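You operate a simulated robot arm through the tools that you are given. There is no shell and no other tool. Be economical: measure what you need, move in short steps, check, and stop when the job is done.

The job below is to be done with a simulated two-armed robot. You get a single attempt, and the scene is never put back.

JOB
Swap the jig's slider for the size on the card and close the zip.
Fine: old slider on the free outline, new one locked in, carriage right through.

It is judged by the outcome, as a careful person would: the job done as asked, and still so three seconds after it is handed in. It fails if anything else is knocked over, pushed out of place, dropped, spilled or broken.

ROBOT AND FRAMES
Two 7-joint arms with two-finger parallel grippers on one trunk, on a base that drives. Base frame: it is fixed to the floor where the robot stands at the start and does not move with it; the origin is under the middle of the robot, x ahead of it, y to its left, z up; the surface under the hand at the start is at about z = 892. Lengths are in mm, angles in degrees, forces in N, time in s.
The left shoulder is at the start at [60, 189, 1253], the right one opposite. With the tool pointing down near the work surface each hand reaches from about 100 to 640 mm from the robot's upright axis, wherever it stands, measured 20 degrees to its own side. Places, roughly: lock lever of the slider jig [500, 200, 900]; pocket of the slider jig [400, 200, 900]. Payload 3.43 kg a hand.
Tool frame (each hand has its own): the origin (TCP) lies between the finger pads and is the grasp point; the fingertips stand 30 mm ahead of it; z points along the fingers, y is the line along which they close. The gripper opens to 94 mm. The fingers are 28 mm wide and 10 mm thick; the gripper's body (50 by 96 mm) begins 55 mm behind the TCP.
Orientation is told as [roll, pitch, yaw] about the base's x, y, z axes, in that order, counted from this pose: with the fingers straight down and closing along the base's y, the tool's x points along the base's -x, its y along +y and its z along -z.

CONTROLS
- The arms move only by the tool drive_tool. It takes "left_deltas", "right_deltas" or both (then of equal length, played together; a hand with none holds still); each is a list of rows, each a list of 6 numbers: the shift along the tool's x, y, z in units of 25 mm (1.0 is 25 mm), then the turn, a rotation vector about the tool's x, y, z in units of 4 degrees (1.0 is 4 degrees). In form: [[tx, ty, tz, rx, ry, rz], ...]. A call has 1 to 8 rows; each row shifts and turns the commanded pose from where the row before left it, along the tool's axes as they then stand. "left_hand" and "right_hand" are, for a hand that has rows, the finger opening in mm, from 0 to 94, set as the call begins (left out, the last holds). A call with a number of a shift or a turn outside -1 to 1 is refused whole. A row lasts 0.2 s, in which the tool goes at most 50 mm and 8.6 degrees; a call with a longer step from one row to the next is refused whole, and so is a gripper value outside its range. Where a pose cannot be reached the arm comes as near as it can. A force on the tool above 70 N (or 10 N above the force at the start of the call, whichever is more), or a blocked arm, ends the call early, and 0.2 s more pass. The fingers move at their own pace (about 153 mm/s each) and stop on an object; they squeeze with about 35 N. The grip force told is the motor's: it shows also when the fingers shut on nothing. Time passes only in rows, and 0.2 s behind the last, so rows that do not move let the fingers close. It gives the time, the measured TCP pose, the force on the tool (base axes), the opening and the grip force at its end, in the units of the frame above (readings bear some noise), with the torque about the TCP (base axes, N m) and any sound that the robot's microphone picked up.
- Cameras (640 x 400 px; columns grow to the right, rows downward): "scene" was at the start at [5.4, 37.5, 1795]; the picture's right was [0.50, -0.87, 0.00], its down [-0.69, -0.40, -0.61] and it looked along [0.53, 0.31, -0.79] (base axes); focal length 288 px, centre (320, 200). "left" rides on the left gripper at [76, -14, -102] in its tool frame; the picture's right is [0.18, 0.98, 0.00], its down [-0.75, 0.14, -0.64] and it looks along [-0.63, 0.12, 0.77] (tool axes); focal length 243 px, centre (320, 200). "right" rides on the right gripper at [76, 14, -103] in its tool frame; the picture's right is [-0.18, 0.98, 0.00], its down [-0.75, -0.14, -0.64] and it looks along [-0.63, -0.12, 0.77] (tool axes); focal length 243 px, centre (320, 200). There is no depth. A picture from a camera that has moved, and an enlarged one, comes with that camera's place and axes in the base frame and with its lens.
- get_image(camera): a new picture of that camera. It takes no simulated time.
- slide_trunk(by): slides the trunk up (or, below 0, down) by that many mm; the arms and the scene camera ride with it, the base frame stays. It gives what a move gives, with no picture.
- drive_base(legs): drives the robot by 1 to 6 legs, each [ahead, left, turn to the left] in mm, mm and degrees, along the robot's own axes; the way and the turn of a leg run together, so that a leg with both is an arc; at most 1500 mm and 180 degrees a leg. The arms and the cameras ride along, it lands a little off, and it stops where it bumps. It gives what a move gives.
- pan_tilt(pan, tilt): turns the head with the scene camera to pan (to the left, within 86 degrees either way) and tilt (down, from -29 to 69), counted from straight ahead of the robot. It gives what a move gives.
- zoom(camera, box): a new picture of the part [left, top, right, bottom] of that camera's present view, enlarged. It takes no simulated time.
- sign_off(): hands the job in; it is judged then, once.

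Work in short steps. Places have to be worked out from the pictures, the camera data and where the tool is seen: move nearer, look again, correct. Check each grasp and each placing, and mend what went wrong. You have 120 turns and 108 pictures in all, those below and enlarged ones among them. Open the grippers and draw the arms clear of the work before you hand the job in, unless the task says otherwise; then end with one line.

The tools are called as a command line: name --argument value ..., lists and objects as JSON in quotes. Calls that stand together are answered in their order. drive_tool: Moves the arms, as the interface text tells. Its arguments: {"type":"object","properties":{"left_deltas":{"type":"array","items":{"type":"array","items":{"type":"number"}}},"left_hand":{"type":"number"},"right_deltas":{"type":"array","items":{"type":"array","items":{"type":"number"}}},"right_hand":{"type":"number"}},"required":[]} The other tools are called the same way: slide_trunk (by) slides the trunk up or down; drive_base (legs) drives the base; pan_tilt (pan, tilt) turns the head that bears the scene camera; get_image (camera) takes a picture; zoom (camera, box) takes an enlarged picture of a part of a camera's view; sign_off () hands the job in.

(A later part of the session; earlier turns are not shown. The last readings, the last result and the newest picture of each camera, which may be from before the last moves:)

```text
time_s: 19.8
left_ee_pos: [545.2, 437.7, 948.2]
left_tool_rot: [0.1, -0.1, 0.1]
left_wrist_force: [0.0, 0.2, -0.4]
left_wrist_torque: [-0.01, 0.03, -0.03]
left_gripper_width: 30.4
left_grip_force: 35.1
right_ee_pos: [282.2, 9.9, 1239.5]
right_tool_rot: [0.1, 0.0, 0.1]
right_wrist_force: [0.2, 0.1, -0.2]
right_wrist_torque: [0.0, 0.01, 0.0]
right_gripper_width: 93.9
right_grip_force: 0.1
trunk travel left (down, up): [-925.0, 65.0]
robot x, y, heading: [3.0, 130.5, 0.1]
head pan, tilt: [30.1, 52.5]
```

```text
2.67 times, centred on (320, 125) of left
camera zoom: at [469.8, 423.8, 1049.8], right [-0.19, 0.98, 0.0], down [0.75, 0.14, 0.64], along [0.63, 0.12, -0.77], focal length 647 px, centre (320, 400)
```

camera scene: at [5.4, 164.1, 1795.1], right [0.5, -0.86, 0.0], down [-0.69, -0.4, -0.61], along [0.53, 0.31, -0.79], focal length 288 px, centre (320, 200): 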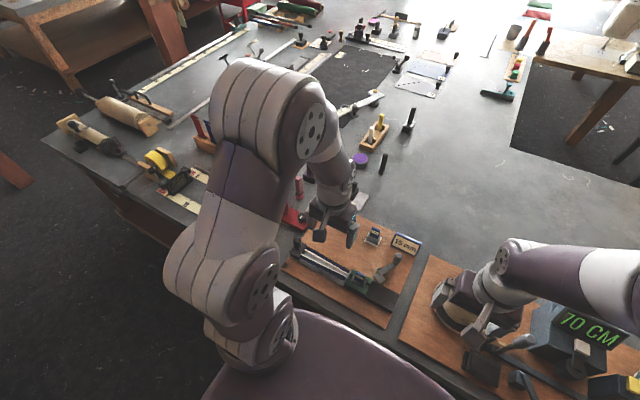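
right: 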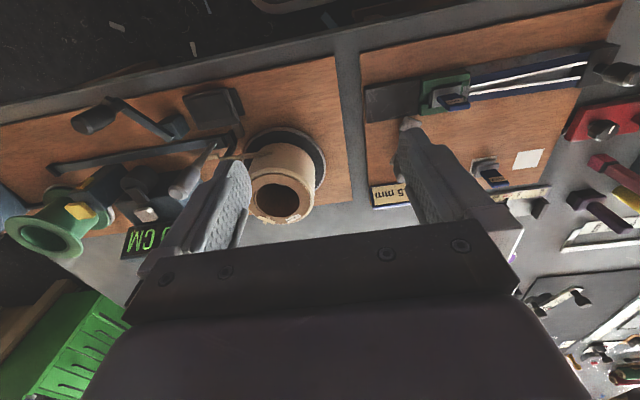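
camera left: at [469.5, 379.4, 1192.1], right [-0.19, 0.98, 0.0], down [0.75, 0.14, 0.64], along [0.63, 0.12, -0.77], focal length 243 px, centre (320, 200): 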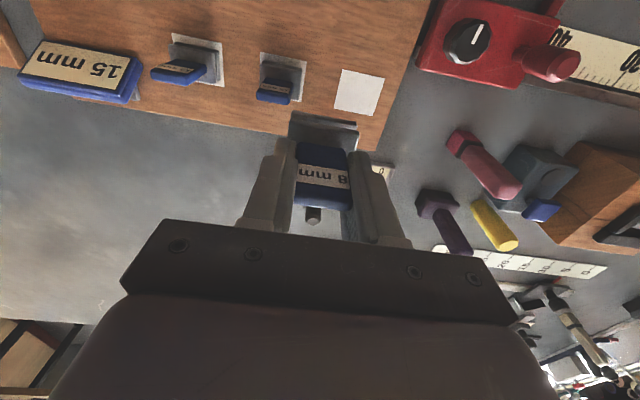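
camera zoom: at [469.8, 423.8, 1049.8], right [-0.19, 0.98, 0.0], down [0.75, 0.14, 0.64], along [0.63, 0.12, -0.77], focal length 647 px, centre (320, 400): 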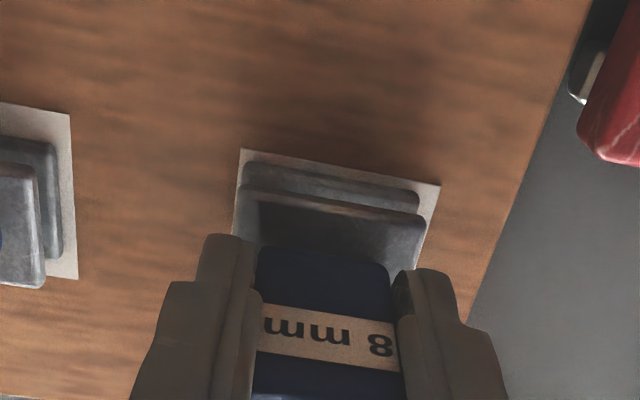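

drive_tool --left_deltas '[[-0.08, 0.06, 0, 0, 0, 0], [0, 0, 0.08, 0, 0, 0]]'

zoom --camera "left" --box '[200, 50, 400, 200]'

zoom --camera "scene" --box '[310, 195, 350, 225]'

```text
time_s: 20.4
left_ee_pos: [547.4, 438.6, 947.0]
left_tool_rot: [0.1, -0.3, 0.1]
left_wrist_force: [-3.5, -2.1, 11.2]
left_wrist_torque: [-0.18, 0.4, -0.01]
left_gripper_width: 30.3
left_grip_force: 35.5
right_ee_pos: [280.1, 8.8, 1239.2]
right_tool_rot: [0.0, -0.2, 0.1]
right_wrist_force: [0.0, 0.2, 0.1]
right_wrist_torque: [-0.01, 0.03, 0.02]
right_gripper_width: 94.1
right_grip_force: 0.1
trunk travel left (down, up): [-925.0, 65.0]
robot x, y, heading: [-2.3, 130.9, -0.1]
head pan, tilt: [30.1, 52.5]
```

```text
2.67 times, centred on (300, 125) of left
camera zoom: at [470.7, 424.5, 1049.5], right [-0.19, 0.98, 0.0], down [0.75, 0.14, 0.65], along [0.63, 0.12, -0.76], focal length 647 px, centre (373, 400)
```

zoom: 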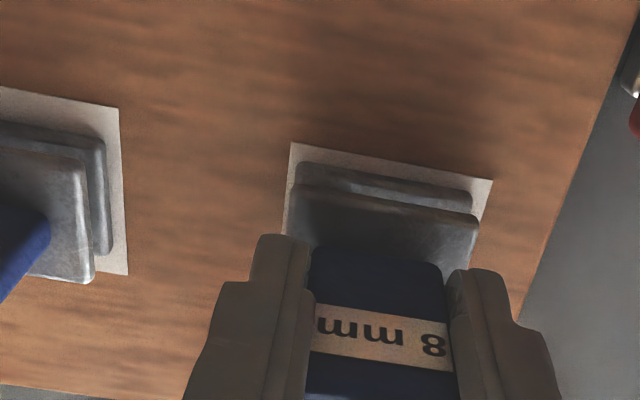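

```text
13.33 times, centred on (330, 210) of scene
camera zoom: at [2.7, 165.4, 1795.3], right [0.5, -0.86, 0.0], down [-0.69, -0.4, -0.61], along [0.53, 0.31, -0.79], focal length 3839 px, centre (187, 67)
```

zoom: 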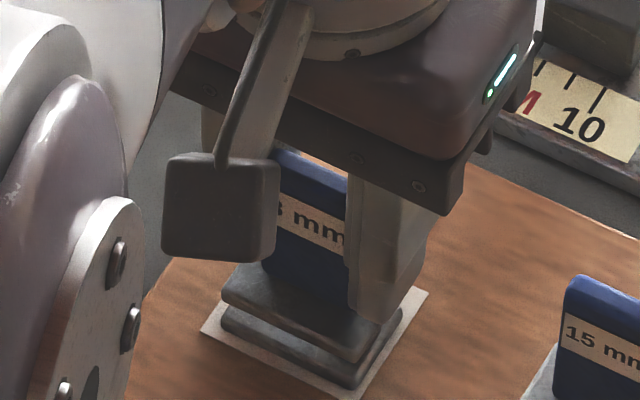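

In contact (11 N) and inside the outline on all sides. I release, rise, and check.

drive_tool --left_deltas '[[0, 0, 0, 0, 0, 0], [0, 0, 0, 0, 0, 0]]' --left_hand 46

drive_tool --left_deltas '[[0, 0, -0.6, 0, 0, 0], [0, 0, -0.8, 0, 0, 0], [0, 0, -1, 0, 0, 0], [0, 0, -1, 0, 0, 0], [0, -1, -0.6, 0, 0, 0], [0, -1, 0, 0, 0, 0], [0, -1, 0, 0, 0, 0]]'

get_image --camera "left"

zoom --camera "scene" --box '[310, 180, 370, 225]'

```text
time_s: 21.0
left_ee_pos: [547.8, 439.4, 945.7]
left_tool_rot: [0.0, -0.1, 0.2]
left_wrist_force: [0.7, 0.5, -0.4]
left_wrist_torque: [-0.02, 0.02, -0.01]
left_gripper_width: 46.1
left_grip_force: 0.1
right_ee_pos: [283.2, 9.4, 1239.2]
right_tool_rot: [0.1, 0.0, 0.1]
right_wrist_force: [0.3, 0.0, -0.2]
right_wrist_torque: [0.04, 0.01, 0.0]
right_gripper_width: 93.8
right_grip_force: 0.1
trunk travel left (down, up): [-925.0, 65.0]
robot x, y, heading: [0.4, 129.6, -0.2]
head pan, tilt: [30.1, 52.5]
```

```text
time_s: 22.6
left_ee_pos: [548.1, 363.9, 1045.7]
left_tool_rot: [0.1, -0.1, 0.1]
left_wrist_force: [0.4, -0.9, 0.1]
left_wrist_torque: [-0.01, 0.01, -0.02]
left_gripper_width: 46.1
left_grip_force: 0.0
right_ee_pos: [282.0, 8.9, 1239.5]
right_tool_rot: [0.1, 0.0, 0.2]
right_wrist_force: [0.0, 0.0, -0.1]
right_wrist_torque: [-0.04, 0.01, 0.05]
right_gripper_width: 94.0
right_grip_force: 0.1
trunk travel left (down, up): [-925.0, 65.0]
robot x, y, heading: [-2.8, 133.2, -0.1]
head pan, tilt: [30.1, 52.5]
```

```text
66 pictures are left
camera left: at [471.9, 349.4, 1147.7], right [-0.19, 0.98, 0.0], down [0.75, 0.14, 0.64], along [0.63, 0.12, -0.77], focal length 243 px, centre (320, 200)
```

left: 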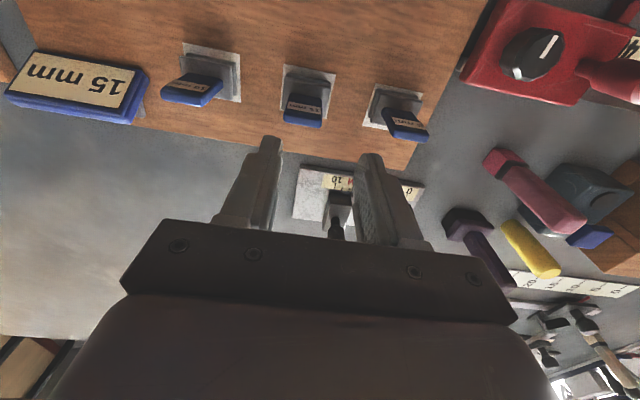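

```text
8.89 times, centred on (340, 202) of scene
camera zoom: at [5.4, 166.1, 1795.0], right [0.5, -0.86, 0.0], down [-0.69, -0.4, -0.61], along [0.53, 0.31, -0.79], focal length 2560 px, centre (142, 178)
```

zoom: 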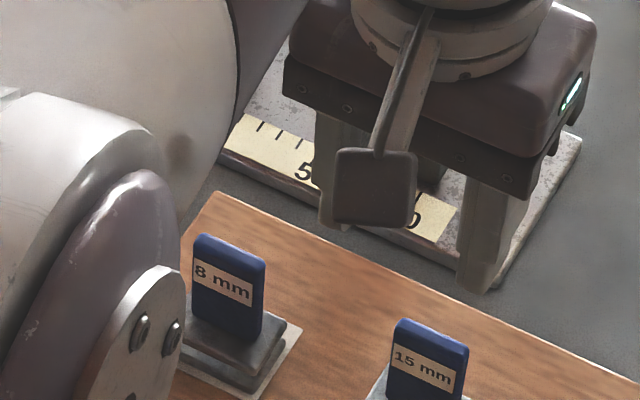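

zoom --camera "left" --box '[260, 50, 440, 150]'

```text
3.56 times, centred on (350, 100) of left
camera zoom: at [471.9, 349.4, 1147.7], right [-0.19, 0.98, 0.0], down [0.75, 0.14, 0.64], along [0.63, 0.12, -0.77], focal length 863 px, centre (213, 556)
```

zoom: 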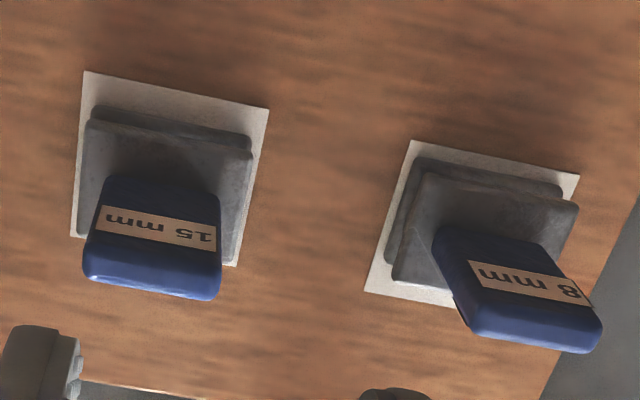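

The old slider is inside its outline. The 15 mm slider is at about (551,350). I align above it and descend partway.

drive_tool --left_deltas '[[-0.13, -0.55, 0.4, 0, 0, 0], [0, 0, 1, 0, 0, 0], [0, 0, 0.8, 0, 0, 0]]'

zoom --camera "left" --box '[220, 70, 420, 220]'

```text
time_s: 23.4
left_ee_pos: [551.0, 351.0, 990.4]
left_tool_rot: [0.0, -0.1, 0.1]
left_wrist_force: [0.1, -0.5, -0.2]
left_wrist_torque: [0.04, 0.02, -0.03]
left_gripper_width: 46.1
left_grip_force: 0.2
right_ee_pos: [283.9, 11.4, 1238.6]
right_tool_rot: [0.0, 0.0, 0.1]
right_wrist_force: [0.3, -0.2, -0.2]
right_wrist_torque: [0.01, -0.02, -0.01]
right_gripper_width: 94.1
right_grip_force: 0.2
trunk travel left (down, up): [-925.0, 65.0]
robot x, y, heading: [-1.8, 133.5, -0.0]
head pan, tilt: [30.1, 52.5]
```

```text
2.67 times, centred on (320, 145) of left
camera zoom: at [475.1, 336.5, 1092.2], right [-0.19, 0.98, 0.0], down [0.75, 0.14, 0.64], along [0.63, 0.12, -0.77], focal length 647 px, centre (320, 347)
```

zoom: 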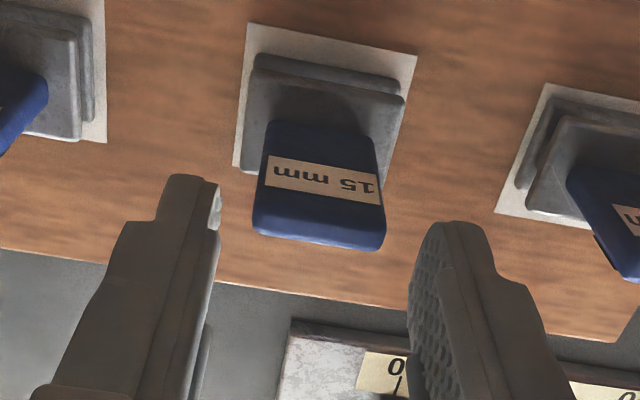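

drive_tool --left_deltas '[[0, 0, 0.6, 0, 0, 0], [0, 0, 0.6, 0, 0, 0], [0, 0, 0.48, 0, 0, 0]]'

drive_tool --left_deltas '[[0, 0, 0, 0, 0, 0], [0, 0, 0, 0, 0, 0], [0, 0, 0, 0, 0, 0]]' --left_hand 20

zoom --camera "left" --box '[220, 50, 420, 200]'

```text
time_s: 24.2
left_ee_pos: [551.3, 350.7, 948.0]
left_tool_rot: [0.0, -0.1, 0.1]
left_wrist_force: [-0.5, 0.0, -0.5]
left_wrist_torque: [0.0, -0.01, 0.0]
left_gripper_width: 46.0
left_grip_force: 0.0
right_ee_pos: [283.1, 9.5, 1238.8]
right_tool_rot: [0.0, 0.0, 0.1]
right_wrist_force: [-0.1, 0.1, 0.3]
right_wrist_torque: [-0.02, 0.02, -0.03]
right_gripper_width: 94.0
right_grip_force: 0.1
trunk travel left (down, up): [-925.0, 65.0]
robot x, y, heading: [-2.6, 132.4, 0.3]
head pan, tilt: [30.1, 52.5]
```

```text
time_s: 25.0
left_ee_pos: [551.4, 349.7, 948.5]
left_tool_rot: [0.0, 0.0, 0.1]
left_wrist_force: [-0.7, -1.2, -0.5]
left_wrist_torque: [0.0, -0.04, 0.0]
left_gripper_width: 30.3
left_grip_force: 34.5
right_ee_pos: [283.2, 10.2, 1238.7]
right_tool_rot: [-0.1, 0.0, -0.1]
right_wrist_force: [-0.4, -0.3, -0.2]
right_wrist_torque: [0.01, 0.0, 0.0]
right_gripper_width: 93.9
right_grip_force: 0.1
trunk travel left (down, up): [-925.0, 65.0]
robot x, y, heading: [-0.4, 132.0, -0.1]
head pan, tilt: [30.1, 52.5]
```

```text
2.67 times, centred on (320, 125) of left
camera zoom: at [475.0, 336.0, 1051.1], right [-0.19, 0.98, 0.0], down [0.75, 0.14, 0.64], along [0.63, 0.12, -0.77], focal length 647 px, centre (320, 400)
```

zoom: 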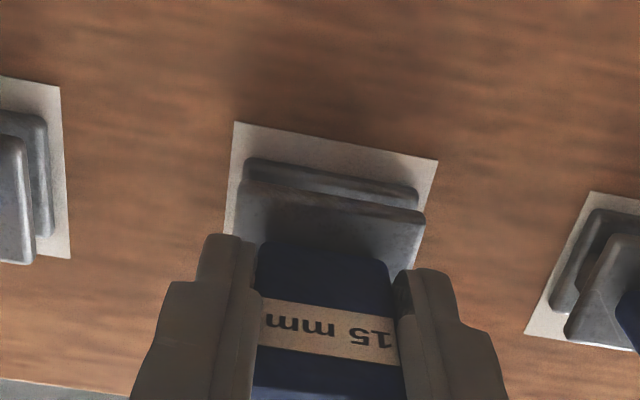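

The grip matches the previous one. I lift and carry the 15 mm slider over the pocket.

drive_tool --left_deltas '[[0, 0, -0.5, 0, 0, 0], [0, 0, -0.8, 0, 0, 0], [0, 0, -1, 0, 0, 0], [0, 0, -1, 0, 0, 0], [0, 0, -1, 0, 0, 0], [0, 0, -1, 0, 0, 0]]'

drive_tool --left_deltas '[[0.902, -0.561, 0, 0, 0, 0], [0.902, -0.561, 0, 0, 0, 0], [0.902, -0.561, 0, 0, 0, 0], [0.902, -0.561, 0, 0, 0, 0], [0.902, -0.561, 0, 0, 0, 0], [0.902, -0.561, 0, 0, 0, 0], [0.902, -0.561, 0, 0, 0, 0], [0.902, -0.561, 0, 0, 0, 0]]'

zoom --camera "left" --box '[220, 50, 420, 200]'

```text
time_s: 26.4
left_ee_pos: [550.4, 351.2, 1080.7]
left_tool_rot: [0.0, -0.1, 0.1]
left_wrist_force: [0.0, 0.4, -0.8]
left_wrist_torque: [0.01, 0.0, 0.02]
left_gripper_width: 30.4
left_grip_force: 34.9
right_ee_pos: [283.1, 10.2, 1238.6]
right_tool_rot: [0.1, -0.1, 0.1]
right_wrist_force: [-0.4, 0.6, -0.4]
right_wrist_torque: [0.06, 0.02, -0.02]
right_gripper_width: 93.9
right_grip_force: 0.0
trunk travel left (down, up): [-925.0, 65.0]
robot x, y, heading: [-2.6, 131.3, -0.2]
head pan, tilt: [30.1, 52.5]
```

```text
time_s: 28.2
left_ee_pos: [369.8, 239.6, 1080.9]
left_tool_rot: [0.0, -0.2, 0.1]
left_wrist_force: [-0.5, 0.2, -0.6]
left_wrist_torque: [0.03, 0.0, 0.01]
left_gripper_width: 30.4
left_grip_force: 35.0
right_ee_pos: [282.6, 8.3, 1239.3]
right_tool_rot: [0.1, 0.0, 0.1]
right_wrist_force: [-0.1, -0.5, 0.2]
right_wrist_torque: [-0.04, 0.01, 0.01]
right_gripper_width: 93.9
right_grip_force: 0.0
trunk travel left (down, up): [-925.0, 65.0]
robot x, y, heading: [2.3, 129.4, -0.0]
head pan, tilt: [30.1, 52.5]
```

```text
2.67 times, centred on (320, 125) of left
camera zoom: at [293.5, 225.1, 1182.7], right [-0.19, 0.98, 0.0], down [0.75, 0.14, 0.64], along [0.63, 0.12, -0.76], focal length 647 px, centre (320, 400)
```

zoom: 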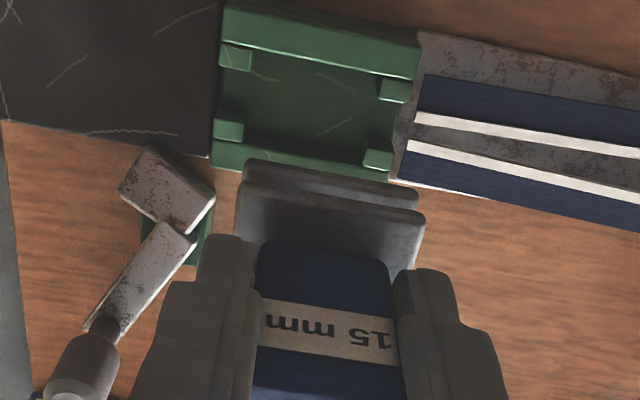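

I descend to TCP z ≈ 1000, just above the rim, and check the alignment.

drive_tool --left_deltas '[[-0.02, -0.06, 0.8, 0, 0, 0], [0, 0, 0.9, 0, 0, 0], [0, 0, 0.9, 0, 0, 0], [0, 0, 0.6, 0, 0, 0]]'

zoom --camera "left" --box '[220, 50, 420, 200]'

zoom --camera "scene" --box '[340, 240, 400, 285]'

```text
time_s: 29.2
left_ee_pos: [371.1, 237.5, 999.8]
left_tool_rot: [0.0, -0.1, 0.1]
left_wrist_force: [0.2, 0.4, -1.1]
left_wrist_torque: [0.01, -0.01, 0.0]
left_gripper_width: 30.3
left_grip_force: 34.8
right_ee_pos: [283.1, 8.8, 1239.4]
right_tool_rot: [0.0, 0.0, 0.0]
right_wrist_force: [0.0, -0.7, 0.0]
right_wrist_torque: [0.04, 0.01, 0.0]
right_gripper_width: 94.1
right_grip_force: 0.1
trunk travel left (down, up): [-925.0, 65.0]
robot x, y, heading: [2.3, 130.0, 0.1]
head pan, tilt: [30.1, 52.5]
```

```text
2.67 times, centred on (320, 125) of left
camera zoom: at [295.7, 222.9, 1102.2], right [-0.19, 0.98, 0.0], down [0.75, 0.14, 0.64], along [0.63, 0.12, -0.77], focal length 647 px, centre (320, 400)
```

zoom: 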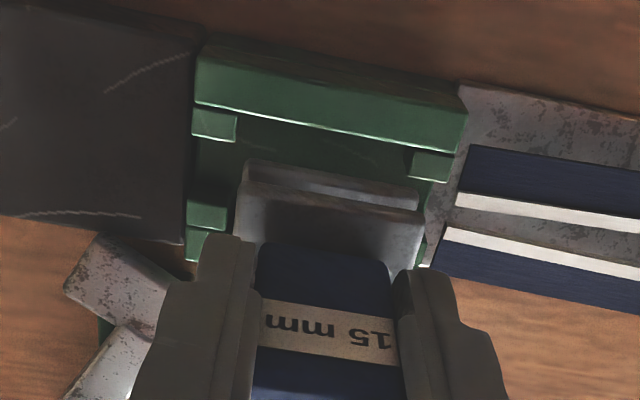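

```text
8.89 times, centred on (370, 262) of scene
camera zoom: at [6.1, 166.8, 1795.0], right [0.5, -0.86, 0.0], down [-0.69, -0.4, -0.61], along [0.53, 0.31, -0.79], focal length 2560 px, centre (-124, -356)
```

zoom: 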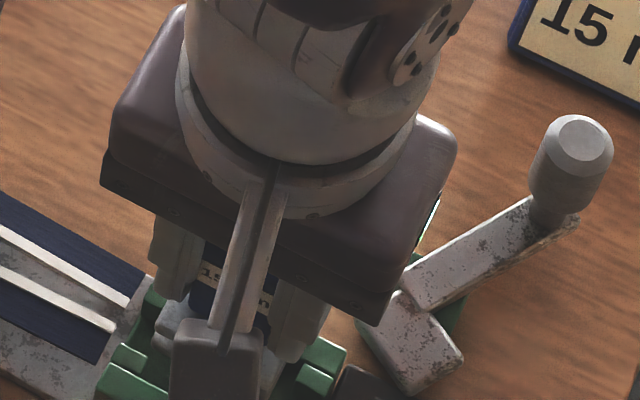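

Aligned within about 1 mm. I lower it in small steps while watching the force.

drive_tool --left_deltas '[[0, 0, 0.4, 0, 0, 0], [0, 0, 0.3, 0, 0, 0], [0, 0, 0.2, 0, 0, 0]]'

zoom --camera "left" --box '[220, 50, 420, 200]'

```text
time_s: 30.0
left_ee_pos: [371.1, 237.1, 977.9]
left_tool_rot: [0.1, 0.0, 0.0]
left_wrist_force: [-0.2, 0.1, -1.0]
left_wrist_torque: [0.0, 0.03, -0.02]
left_gripper_width: 30.4
left_grip_force: 35.1
right_ee_pos: [282.1, 8.7, 1240.2]
right_tool_rot: [-0.1, 0.1, 0.0]
right_wrist_force: [-0.5, 0.5, -0.8]
right_wrist_torque: [0.01, 0.01, 0.01]
right_gripper_width: 94.0
right_grip_force: 0.1
trunk travel left (down, up): [-925.0, 65.0]
robot x, y, heading: [0.4, 133.1, 0.2]
head pan, tilt: [30.1, 52.5]
```

```text
2.67 times, centred on (320, 125) of left
camera zoom: at [295.1, 222.4, 1080.0], right [-0.19, 0.98, 0.0], down [0.75, 0.14, 0.64], along [0.63, 0.12, -0.77], focal length 647 px, centre (320, 400)
```

zoom: 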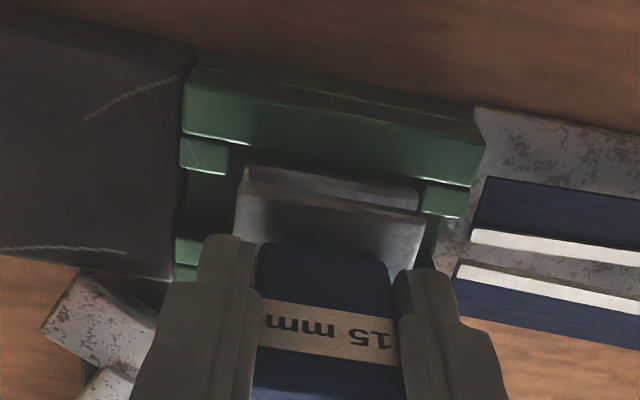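

drive_tool --left_deltas '[[0, -0.02, 0.15, 0, 0, 0], [0, 0, 0.15, 0, 0, 0]]'

zoom --camera "left" --box '[220, 50, 420, 200]'

```text
time_s: 30.6
left_ee_pos: [370.8, 236.5, 970.0]
left_tool_rot: [0.0, -0.2, 0.1]
left_wrist_force: [-0.9, -0.1, 3.4]
left_wrist_torque: [0.04, 0.03, 0.03]
left_gripper_width: 30.2
left_grip_force: 35.0
right_ee_pos: [282.7, 9.5, 1240.7]
right_tool_rot: [0.1, 0.0, 0.1]
right_wrist_force: [-0.8, 0.4, 0.1]
right_wrist_torque: [0.0, 0.01, 0.01]
right_gripper_width: 94.2
right_grip_force: 0.1
trunk travel left (down, up): [-925.0, 65.0]
robot x, y, heading: [-0.2, 129.6, -0.1]
head pan, tilt: [30.1, 52.5]
```

```text
2.67 times, centred on (320, 125) of left
camera zoom: at [294.8, 222.2, 1072.8], right [-0.19, 0.98, 0.0], down [0.75, 0.14, 0.64], along [0.63, 0.12, -0.76], focal length 647 px, centre (320, 400)
```

zoom: 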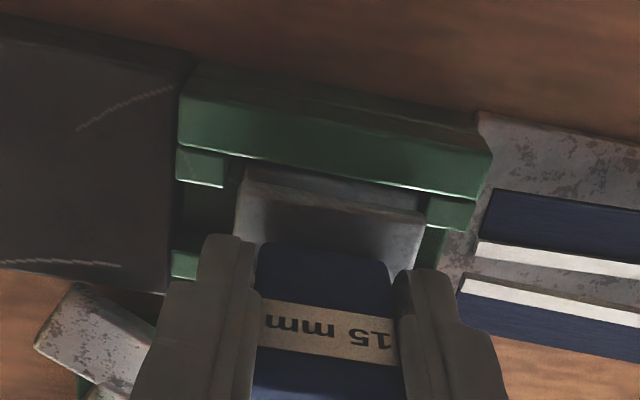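

Contact begins at z 970, about the expected seat (968). I press 2 mm further to confirm.

drive_tool --left_deltas '[[0, 0, 0.08, 0, 0, 0], [0, 0, 0, 0, 0, 0]]'

zoom --camera "left" --box '[220, 50, 420, 200]'

```text
time_s: 31.2
left_ee_pos: [371.2, 237.1, 968.9]
left_tool_rot: [0.0, -0.2, 0.1]
left_wrist_force: [0.5, 1.7, 10.5]
left_wrist_torque: [0.15, 0.06, -0.02]
left_gripper_width: 30.3
left_grip_force: 35.1
right_ee_pos: [281.9, 9.8, 1240.1]
right_tool_rot: [0.0, 0.0, 0.1]
right_wrist_force: [0.0, -1.1, -0.3]
right_wrist_torque: [0.0, -0.04, 0.01]
right_gripper_width: 94.1
right_grip_force: 0.1
trunk travel left (down, up): [-925.0, 65.0]
robot x, y, heading: [-0.2, 127.0, -0.0]
head pan, tilt: [30.1, 52.5]
```

```text
2.67 times, centred on (320, 125) of left
camera zoom: at [294.7, 222.1, 1070.9], right [-0.19, 0.98, 0.0], down [0.75, 0.14, 0.64], along [0.63, 0.12, -0.76], focal length 647 px, centre (320, 400)
```

zoom: 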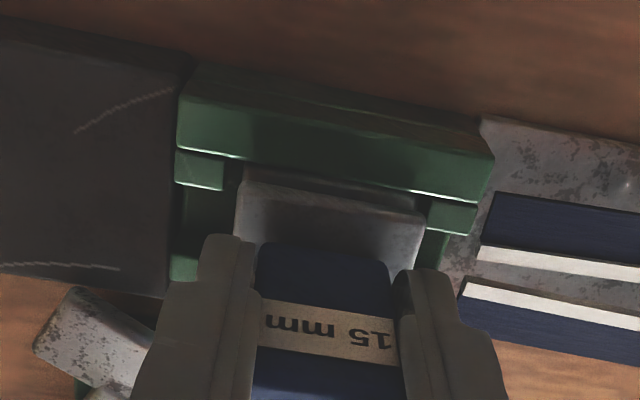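

Seated firmly (10.5 N). I release and rise, then view the pocket.

drive_tool --left_deltas '[[0, 0, 0, 0, 0, 0], [0, 0, 0, 0, 0, 0]]' --left_hand 44

drive_tool --left_deltas '[[0, 0, -0.6, 0, 0, 0], [0, 0, -1, 0, 0, 0], [0, 0, -1, 0, 0, 0], [0, 0, -1, 0, 0, 0]]'

get_image --camera "left"

zoom --camera "left" --box '[180, 50, 380, 200]'

```text
time_s: 31.8
left_ee_pos: [370.9, 236.7, 968.5]
left_tool_rot: [0.0, -0.1, 0.2]
left_wrist_force: [0.3, 0.1, 0.0]
left_wrist_torque: [0.04, -0.01, 0.02]
left_gripper_width: 44.0
left_grip_force: 0.1
right_ee_pos: [282.8, 9.8, 1238.8]
right_tool_rot: [0.0, 0.0, 0.0]
right_wrist_force: [-0.2, 0.1, -0.4]
right_wrist_torque: [0.01, 0.03, -0.01]
right_gripper_width: 94.0
right_grip_force: 0.1
trunk travel left (down, up): [-925.0, 65.0]
robot x, y, heading: [-1.2, 133.1, -0.3]
head pan, tilt: [30.1, 52.5]
```

```text
time_s: 32.8
left_ee_pos: [369.4, 237.2, 1059.5]
left_tool_rot: [0.0, -0.1, 0.1]
left_wrist_force: [-0.6, 0.5, 0.6]
left_wrist_torque: [-0.05, 0.02, 0.01]
left_gripper_width: 44.1
left_grip_force: 0.0
right_ee_pos: [281.9, 9.5, 1239.5]
right_tool_rot: [0.0, 0.0, 0.1]
right_wrist_force: [-0.1, 0.2, 0.0]
right_wrist_torque: [0.0, 0.0, -0.02]
right_gripper_width: 94.3
right_grip_force: 0.1
trunk travel left (down, up): [-925.0, 65.0]
robot x, y, heading: [0.5, 129.3, -0.1]
head pan, tilt: [30.1, 52.5]
```

```text
55 pictures are left
camera left: at [293.3, 222.4, 1161.2], right [-0.19, 0.98, 0.0], down [0.75, 0.14, 0.64], along [0.63, 0.12, -0.77], focal length 243 px, centre (320, 200)
```

left: 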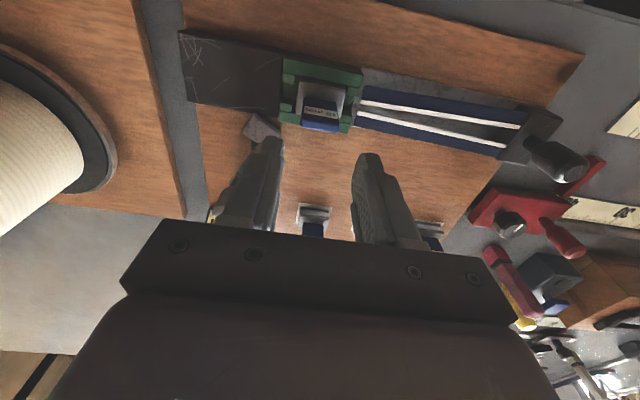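

```text
2.67 times, centred on (280, 125) of left
camera zoom: at [293.3, 222.4, 1161.2], right [-0.19, 0.98, 0.0], down [0.75, 0.14, 0.64], along [0.63, 0.12, -0.77], focal length 647 px, centre (427, 400)
```

zoom: 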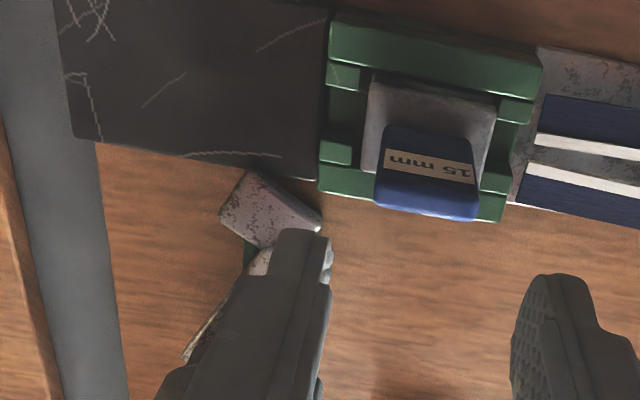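

The 15 mm slider is seated. Now I move the right hand away and bring the left hand near the lever to see it properly.

drive_tool --left_deltas '[[-0.6, -0.4, 0, 0, 0, 0], [-0.6, -0.4, 0, 0, 0, 0], [-0.6, -0.4, 0, 0, 0, 0], [-0.2, -0.4, 0, 0, 0, 0], [0, -0.3, 0, 0, 0, 0], [0, 0, 0, 0, 0, 0]]' --right_deltas '[[0, -1, 0, 0, 0, 0], [0, -1, 0, 0, 0, 0], [0, -1, 0, 0, 0, 0], [0, -1, 0, 0, 0, 0], [0, -1, 0, 0, 0, 0], [0, -1, 0, 0, 0, 0]]'

get_image --camera "left"

zoom --camera "scene" --box '[330, 230, 420, 300]'

```text
time_s: 34.2
left_ee_pos: [421.1, 188.2, 1058.7]
left_tool_rot: [-0.1, -0.1, 0.1]
left_wrist_force: [-0.2, 0.9, -0.2]
left_wrist_torque: [0.01, 0.0, -0.01]
left_gripper_width: 43.9
left_grip_force: 0.1
right_ee_pos: [282.6, -142.5, 1238.6]
right_tool_rot: [0.1, 0.0, 0.1]
right_wrist_force: [-0.4, 0.2, -0.3]
right_wrist_torque: [-0.01, 0.02, -0.02]
right_gripper_width: 94.1
right_grip_force: 0.1
trunk travel left (down, up): [-925.0, 65.0]
robot x, y, heading: [2.0, 129.8, -0.1]
head pan, tilt: [30.1, 52.5]
```

```text
53 pictures are left
camera left: at [345.2, 174.2, 1160.7], right [-0.19, 0.98, 0.0], down [0.75, 0.14, 0.64], along [0.63, 0.12, -0.77], focal length 243 px, centre (320, 200)
```

left: 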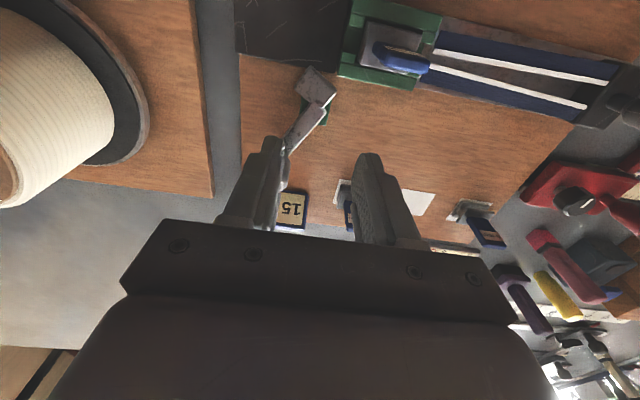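

```text
5.71 times, centred on (375, 265) of scene
camera zoom: at [5.6, 166.1, 1795.0], right [0.5, -0.86, 0.0], down [-0.69, -0.4, -0.61], along [0.53, 0.31, -0.79], focal length 1645 px, centre (6, -171)
```

zoom: 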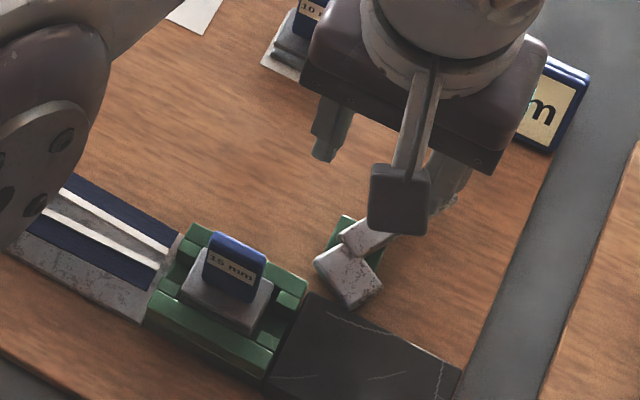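

The lever pivots at about (428,184), its knob is at about (482,160) and its top at z ≈ 980; locking should swing it clockwise so the head comes over the pocket. I move above the knob and yaw −24° so the fingers close along the swing direction.

drive_tool --left_deltas '[[-0.8, -0.37, 0, 0, 0, 0], [-0.8, -0.37, 0, 0, 0, 0], [-0.84, -0.38, 0, 0, 0, 1], [0, 0, 0, 0, 0, 1], [0, 0, 0, 0, 0, 1], [0, 0, 0, 0, 0, 1], [0, 0, 0, 0, 0, 1], [0, 0, 0, 0, 0, 1]]' --left_hand 60

get_image --camera "left"

zoom --camera "scene" --box '[330, 220, 420, 290]'

```text
time_s: 36.0
left_ee_pos: [481.6, 160.3, 1059.8]
left_tool_rot: [0.1, -0.1, -23.9]
left_wrist_force: [0.2, -0.4, 0.3]
left_wrist_torque: [0.01, 0.03, 0.02]
left_gripper_width: 59.6
left_grip_force: 0.0
right_ee_pos: [281.9, -139.8, 1238.3]
right_tool_rot: [-0.1, 0.0, 0.1]
right_wrist_force: [0.4, -0.7, 0.0]
right_wrist_torque: [-0.01, -0.01, 0.01]
right_gripper_width: 94.1
right_grip_force: 0.1
trunk travel left (down, up): [-925.0, 65.0]
robot x, y, heading: [0.0, 130.1, 0.0]
head pan, tilt: [30.1, 52.5]
```

```text
51 pictures are left
camera left: at [406.7, 179.0, 1161.1], right [0.23, 0.97, 0.0], down [0.74, -0.18, 0.64], along [0.63, -0.15, -0.77], focal length 243 px, centre (320, 200)
```

left: 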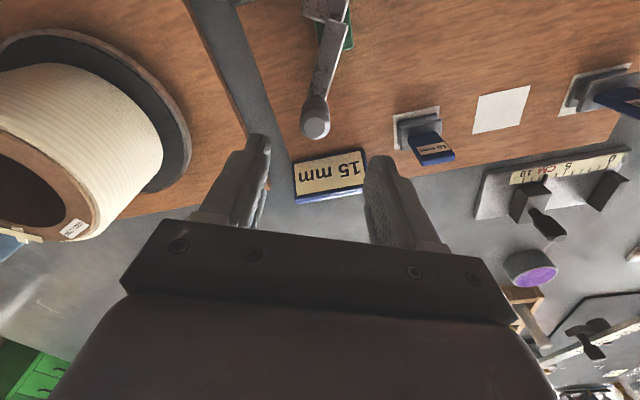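

```text
5.71 times, centred on (375, 255) of scene
camera zoom: at [5.3, 166.7, 1795.0], right [0.5, -0.86, 0.0], down [-0.69, -0.4, -0.61], along [0.53, 0.31, -0.79], focal length 1645 px, centre (6, -114)
```

zoom: 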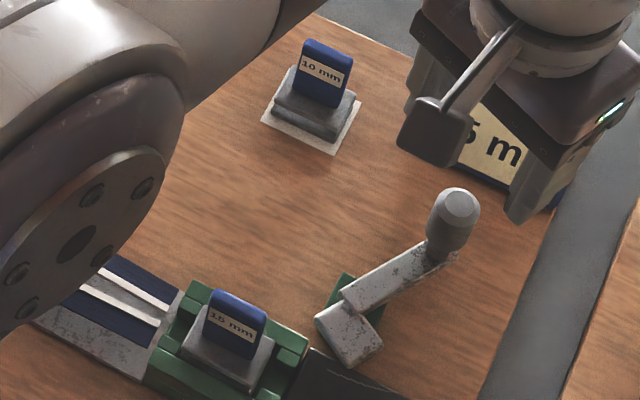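

The knob shows about 2–3 mm to the −y side of the tool axis; I correct and lower the open fingers around it to z ≈ 974.

drive_tool --left_deltas '[[0, -0.1, 0.9, 0, 0, 0], [0, 0, 0.9, 0, 0, 0], [0, 0, 0.9, 0, 0, 0], [0, 0, 0.7, 0, 0, 0]]'

get_image --camera "left"

```text
time_s: 37.0
left_ee_pos: [480.1, 159.3, 972.9]
left_tool_rot: [0.0, -0.2, -24.0]
left_wrist_force: [0.0, 0.5, 1.1]
left_wrist_torque: [0.0, -0.02, 0.0]
left_gripper_width: 59.9
left_grip_force: 0.1
right_ee_pos: [282.2, -141.5, 1239.1]
right_tool_rot: [0.0, 0.0, 0.1]
right_wrist_force: [0.3, 0.2, 0.0]
right_wrist_torque: [0.0, 0.02, -0.01]
right_gripper_width: 93.9
right_grip_force: 0.1
trunk travel left (down, up): [-925.0, 65.0]
robot x, y, heading: [-0.3, 127.8, 0.2]
head pan, tilt: [30.1, 52.5]
```

```text
49 pictures are left
camera left: at [405.8, 176.9, 1075.0], right [0.23, 0.97, 0.0], down [0.74, -0.18, 0.64], along [0.63, -0.15, -0.76], focal length 243 px, centre (320, 200)
```

left: 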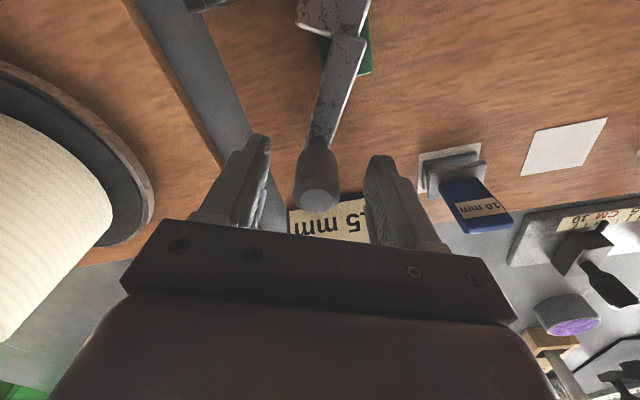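

The knob is between the fingers. I close on it.

drive_tool --left_deltas '[[0, 0, 0, 0, 0, 0], [0, 0, 0, 0, 0, 0], [0, 0, 0, 0, 0, 0]]' --left_hand 10

get_image --camera "left"

```text
time_s: 37.8
left_ee_pos: [480.7, 158.0, 972.3]
left_tool_rot: [0.1, -0.1, -24.0]
left_wrist_force: [-4.2, -11.2, -6.9]
left_wrist_torque: [-1.16, -0.78, 0.24]
left_gripper_width: 23.5
left_grip_force: 44.5
right_ee_pos: [281.4, -142.0, 1239.9]
right_tool_rot: [0.1, 0.0, -0.1]
right_wrist_force: [-0.1, 0.8, -0.7]
right_wrist_torque: [0.01, -0.01, -0.01]
right_gripper_width: 93.8
right_grip_force: 0.0
trunk travel left (down, up): [-925.0, 65.0]
robot x, y, heading: [-3.2, 128.6, -0.2]
head pan, tilt: [30.1, 52.5]
```

```text
48 pictures are left
camera left: at [404.9, 175.3, 1075.2], right [0.23, 0.97, 0.0], down [0.74, -0.18, 0.64], along [0.63, -0.15, -0.77], focal length 243 px, centre (320, 200)
```

left: 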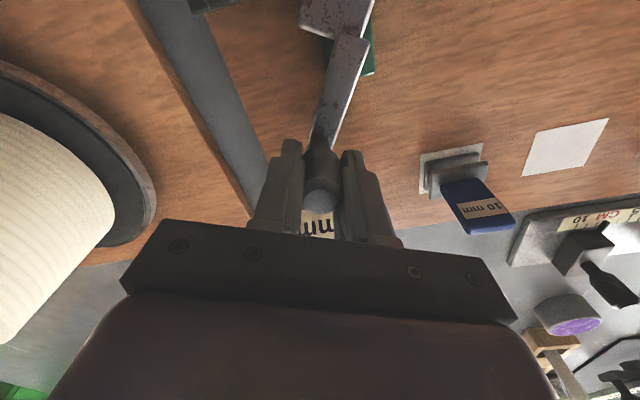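

Gripped (knob 23.5 mm). I swing it clockwise along the arc, 12° first, watching force and sound.

drive_tool --left_deltas '[[0.013, -0.164, 0, 0, 0, 1], [0.013, -0.164, 0, 0, 0, 1], [0.013, -0.164, 0, 0, 0, 1]]'

get_image --camera "left"

```text
time_s: 38.6
left_ee_pos: [474.4, 149.0, 974.0]
left_tool_rot: [-0.1, 0.0, -36.0]
left_wrist_force: [-0.7, 1.0, -6.3]
left_wrist_torque: [-0.61, 0.21, 0.0]
left_gripper_width: 23.5
left_grip_force: 45.3
right_ee_pos: [282.6, -141.2, 1239.8]
right_tool_rot: [0.0, 0.1, 0.1]
right_wrist_force: [0.0, -0.4, -0.4]
right_wrist_torque: [-0.02, 0.02, 0.03]
right_gripper_width: 93.9
right_grip_force: 0.1
trunk travel left (down, up): [-925.0, 65.0]
robot x, y, heading: [-2.5, 129.3, 0.0]
head pan, tilt: [30.1, 52.5]
```

```text
47 pictures are left
camera left: at [404.5, 182.2, 1075.4], right [0.43, 0.9, 0.0], down [0.69, -0.33, 0.64], along [0.58, -0.27, -0.77], focal length 243 px, centre (320, 200)
```

left: 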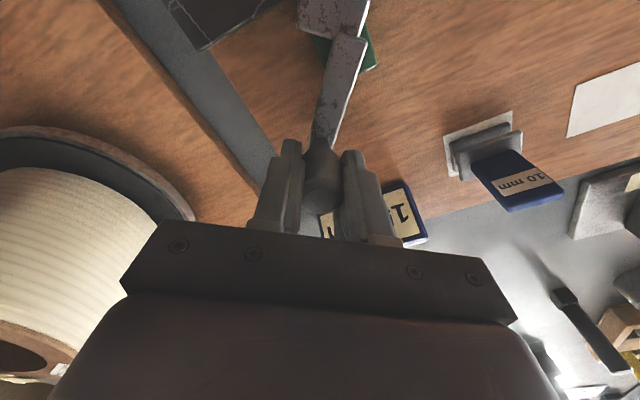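

It turns freely. I continue 16° more.

drive_tool --left_deltas '[[0.01, -0.164, 0, 0, 0, 1], [0.01, -0.164, 0, 0, 0, 1], [0.01, -0.164, 0, 0, 0, 1], [0.01, -0.164, 0, 0, 0, 1]]'

zoom --camera "scene" --box '[330, 220, 420, 290]'

```text
time_s: 39.6
left_ee_pos: [462.3, 138.3, 973.6]
left_tool_rot: [0.1, 0.0, -52.0]
left_wrist_force: [-1.9, 7.2, -12.8]
left_wrist_torque: [0.59, -0.36, -0.12]
left_gripper_width: 23.2
left_grip_force: 44.9
right_ee_pos: [282.8, -139.9, 1238.8]
right_tool_rot: [-0.2, 0.1, 0.0]
right_wrist_force: [-0.3, 0.3, -0.1]
right_wrist_torque: [0.02, 0.0, -0.02]
right_gripper_width: 93.8
right_grip_force: 0.1
trunk travel left (down, up): [-925.0, 65.0]
robot x, y, heading: [0.3, 128.7, -0.1]
head pan, tilt: [30.1, 52.5]
```

```text
5.71 times, centred on (375, 255) of scene
camera zoom: at [6.4, 168.6, 1794.9], right [0.5, -0.86, 0.0], down [-0.69, -0.4, -0.61], along [0.53, 0.3, -0.79], focal length 1645 px, centre (6, -114)
```

zoom: 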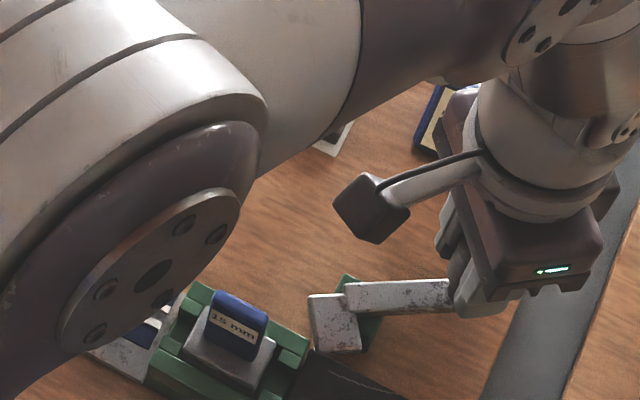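

The head is swinging toward the pocket as expected. I continue 16° more.

drive_tool --left_deltas '[[0.01, -0.164, 0.03, 0, 0, 1], [0.01, -0.164, 0, 0, 0, 1], [0.01, -0.164, 0, 0, 0, 1], [0.01, -0.164, 0, 0, 0, 1]]'

zoom --camera "scene" --box '[330, 220, 420, 290]'

```text
time_s: 40.6
left_ee_pos: [448.2, 131.6, 973.6]
left_tool_rot: [0.1, 0.0, -68.0]
left_wrist_force: [-3.9, 15.9, -3.9]
left_wrist_torque: [0.51, 0.84, 0.05]
left_gripper_width: 23.3
left_grip_force: 44.5
right_ee_pos: [281.4, -139.1, 1239.3]
right_tool_rot: [-0.1, 0.0, 0.1]
right_wrist_force: [0.1, -0.1, 0.5]
right_wrist_torque: [0.0, -0.01, 0.04]
right_gripper_width: 93.9
right_grip_force: 0.1
trunk travel left (down, up): [-925.0, 65.0]
robot x, y, heading: [0.9, 129.3, 0.1]
head pan, tilt: [30.1, 52.5]
```

```text
5.71 times, centred on (375, 255) of scene
camera zoom: at [4.8, 170.7, 1795.0], right [0.5, -0.86, 0.0], down [-0.69, -0.4, -0.61], along [0.53, 0.3, -0.79], focal length 1645 px, centre (6, -114)
```

zoom: 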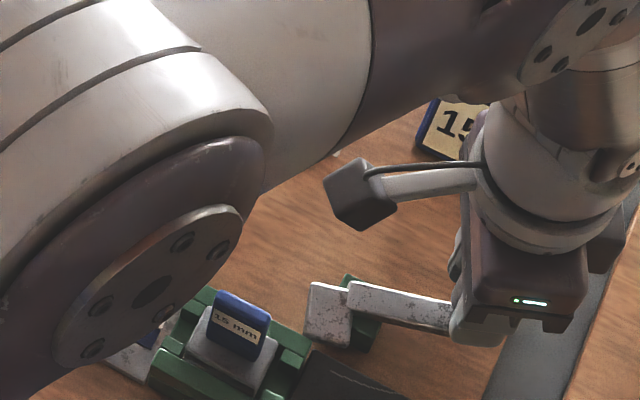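

The reaction shows a slight outward radial pull; I add a little inward and continue.

drive_tool --left_deltas '[[0.06, -0.155, 0, 0, 0, 1], [0.02, -0.155, 0, 0, 0, 1], [0.02, -0.155, 0, 0, 0, 1]]'

zoom --camera "scene" --box '[330, 220, 420, 290]'

```text
time_s: 41.4
left_ee_pos: [436.5, 130.8, 972.3]
left_tool_rot: [0.1, -0.2, -80.0]
left_wrist_force: [-3.7, 12.0, -8.0]
left_wrist_torque: [-0.12, 0.64, 0.2]
left_gripper_width: 23.3
left_grip_force: 45.1
right_ee_pos: [282.0, -137.9, 1238.9]
right_tool_rot: [-0.1, 0.0, 0.1]
right_wrist_force: [-0.6, 0.0, 0.1]
right_wrist_torque: [0.0, 0.04, 0.0]
right_gripper_width: 94.0
right_grip_force: 0.0
trunk travel left (down, up): [-925.0, 65.0]
robot x, y, heading: [-1.7, 131.4, 0.1]
head pan, tilt: [30.1, 52.5]
```

```text
5.71 times, centred on (375, 255) of scene
camera zoom: at [5.6, 170.0, 1794.9], right [0.5, -0.86, 0.0], down [-0.69, -0.4, -0.61], along [0.53, 0.3, -0.79], focal length 1645 px, centre (6, -114)
```

zoom: 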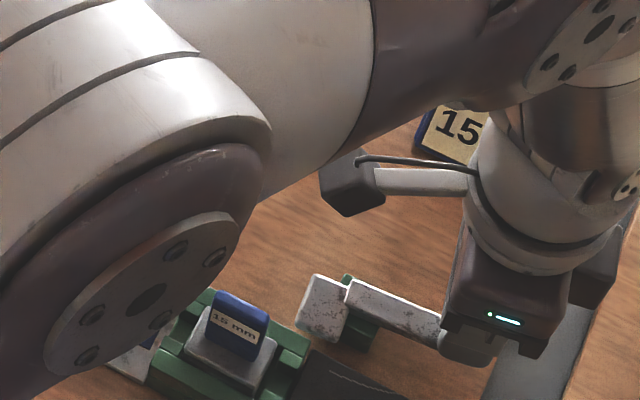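

No stop yet; I continue clockwise in small steps looking for the end stop or click.

drive_tool --left_deltas '[[0.05, -0.155, 0, 0, 0, 1], [0.02, -0.155, 0, 0, 0, 1], [0.02, -0.155, 0, 0, 0, 1]]'

get_image --camera "left"

```text
time_s: 42.2
left_ee_pos: [430.9, 127.8, 973.3]
left_tool_rot: [0.4, -0.3, -92.0]
left_wrist_force: [19.2, 6.1, -5.7]
left_wrist_torque: [-0.31, 0.81, 0.18]
left_gripper_width: 23.7
left_grip_force: 45.3
right_ee_pos: [285.7, -139.5, 1238.6]
right_tool_rot: [-0.1, 0.3, 0.1]
right_wrist_force: [0.9, 0.5, -0.6]
right_wrist_torque: [-0.02, -0.02, 0.01]
right_gripper_width: 93.8
right_grip_force: 0.0
trunk travel left (down, up): [-925.0, 65.0]
robot x, y, heading: [-2.7, 127.9, -0.1]
head pan, tilt: [30.1, 52.5]
```

```text
43 pictures are left
camera left: at [419.4, 205.4, 1075.2], right [0.99, 0.15, 0.01], down [0.11, -0.75, 0.65], along [0.1, -0.64, -0.76], focal length 243 px, centre (320, 200)
```

left: 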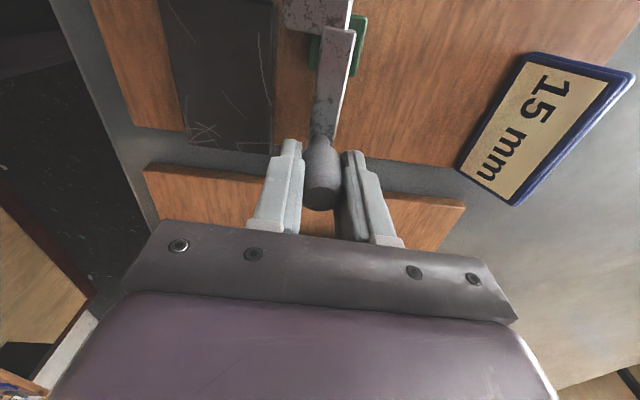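

At knob angle about −90° there is a reaction of 19 N against further turning: likely the end stop. I press slightly more to make sure it is fully home.

drive_tool --left_deltas '[[0.01, -0.1, 0, 0, 0, 0], [0, -0.08, 0, 0, 0, 0]]'

zoom --camera "left" --box '[230, 0, 430, 120]'

zoom --camera "scene" --box '[340, 240, 410, 290]'

```text
time_s: 42.8
left_ee_pos: [430.3, 128.1, 973.6]
left_tool_rot: [0.5, -0.5, -91.9]
left_wrist_force: [45.2, 6.9, 8.9]
left_wrist_torque: [0.61, 0.55, -0.16]
left_gripper_width: 23.4
left_grip_force: 45.1
right_ee_pos: [289.4, -140.4, 1238.6]
right_tool_rot: [-0.1, 0.4, 0.0]
right_wrist_force: [-1.5, 1.4, -0.2]
right_wrist_torque: [0.0, 0.01, -0.03]
right_gripper_width: 93.7
right_grip_force: 0.1
trunk travel left (down, up): [-925.0, 65.0]
robot x, y, heading: [1.7, 128.6, -0.1]
head pan, tilt: [30.1, 52.5]
```

```text
3.20 times, centred on (330, 60) of left
camera zoom: at [418.7, 205.4, 1075.1], right [0.99, 0.15, 0.01], down [0.11, -0.75, 0.65], along [0.1, -0.64, -0.76], focal length 776 px, centre (288, 648)
```

zoom: 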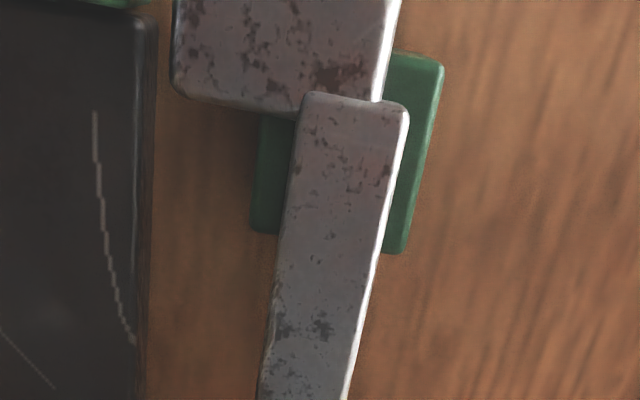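

```text
8.00 times, centred on (375, 265) of scene
camera zoom: at [16.4, 168.2, 1795.2], right [0.5, -0.86, 0.0], down [-0.69, -0.4, -0.6], along [0.52, 0.3, -0.8], focal length 2304 px, centre (-120, -320)
```

zoom: 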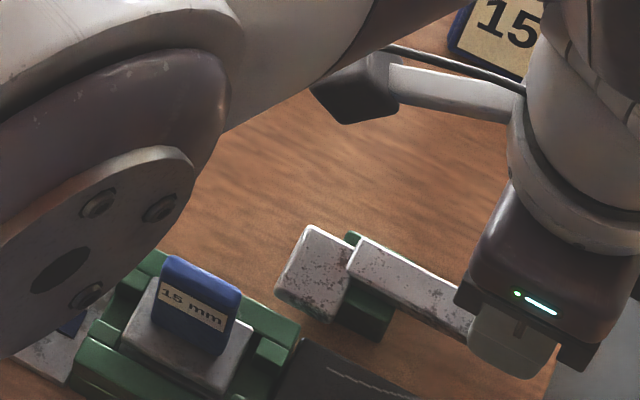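

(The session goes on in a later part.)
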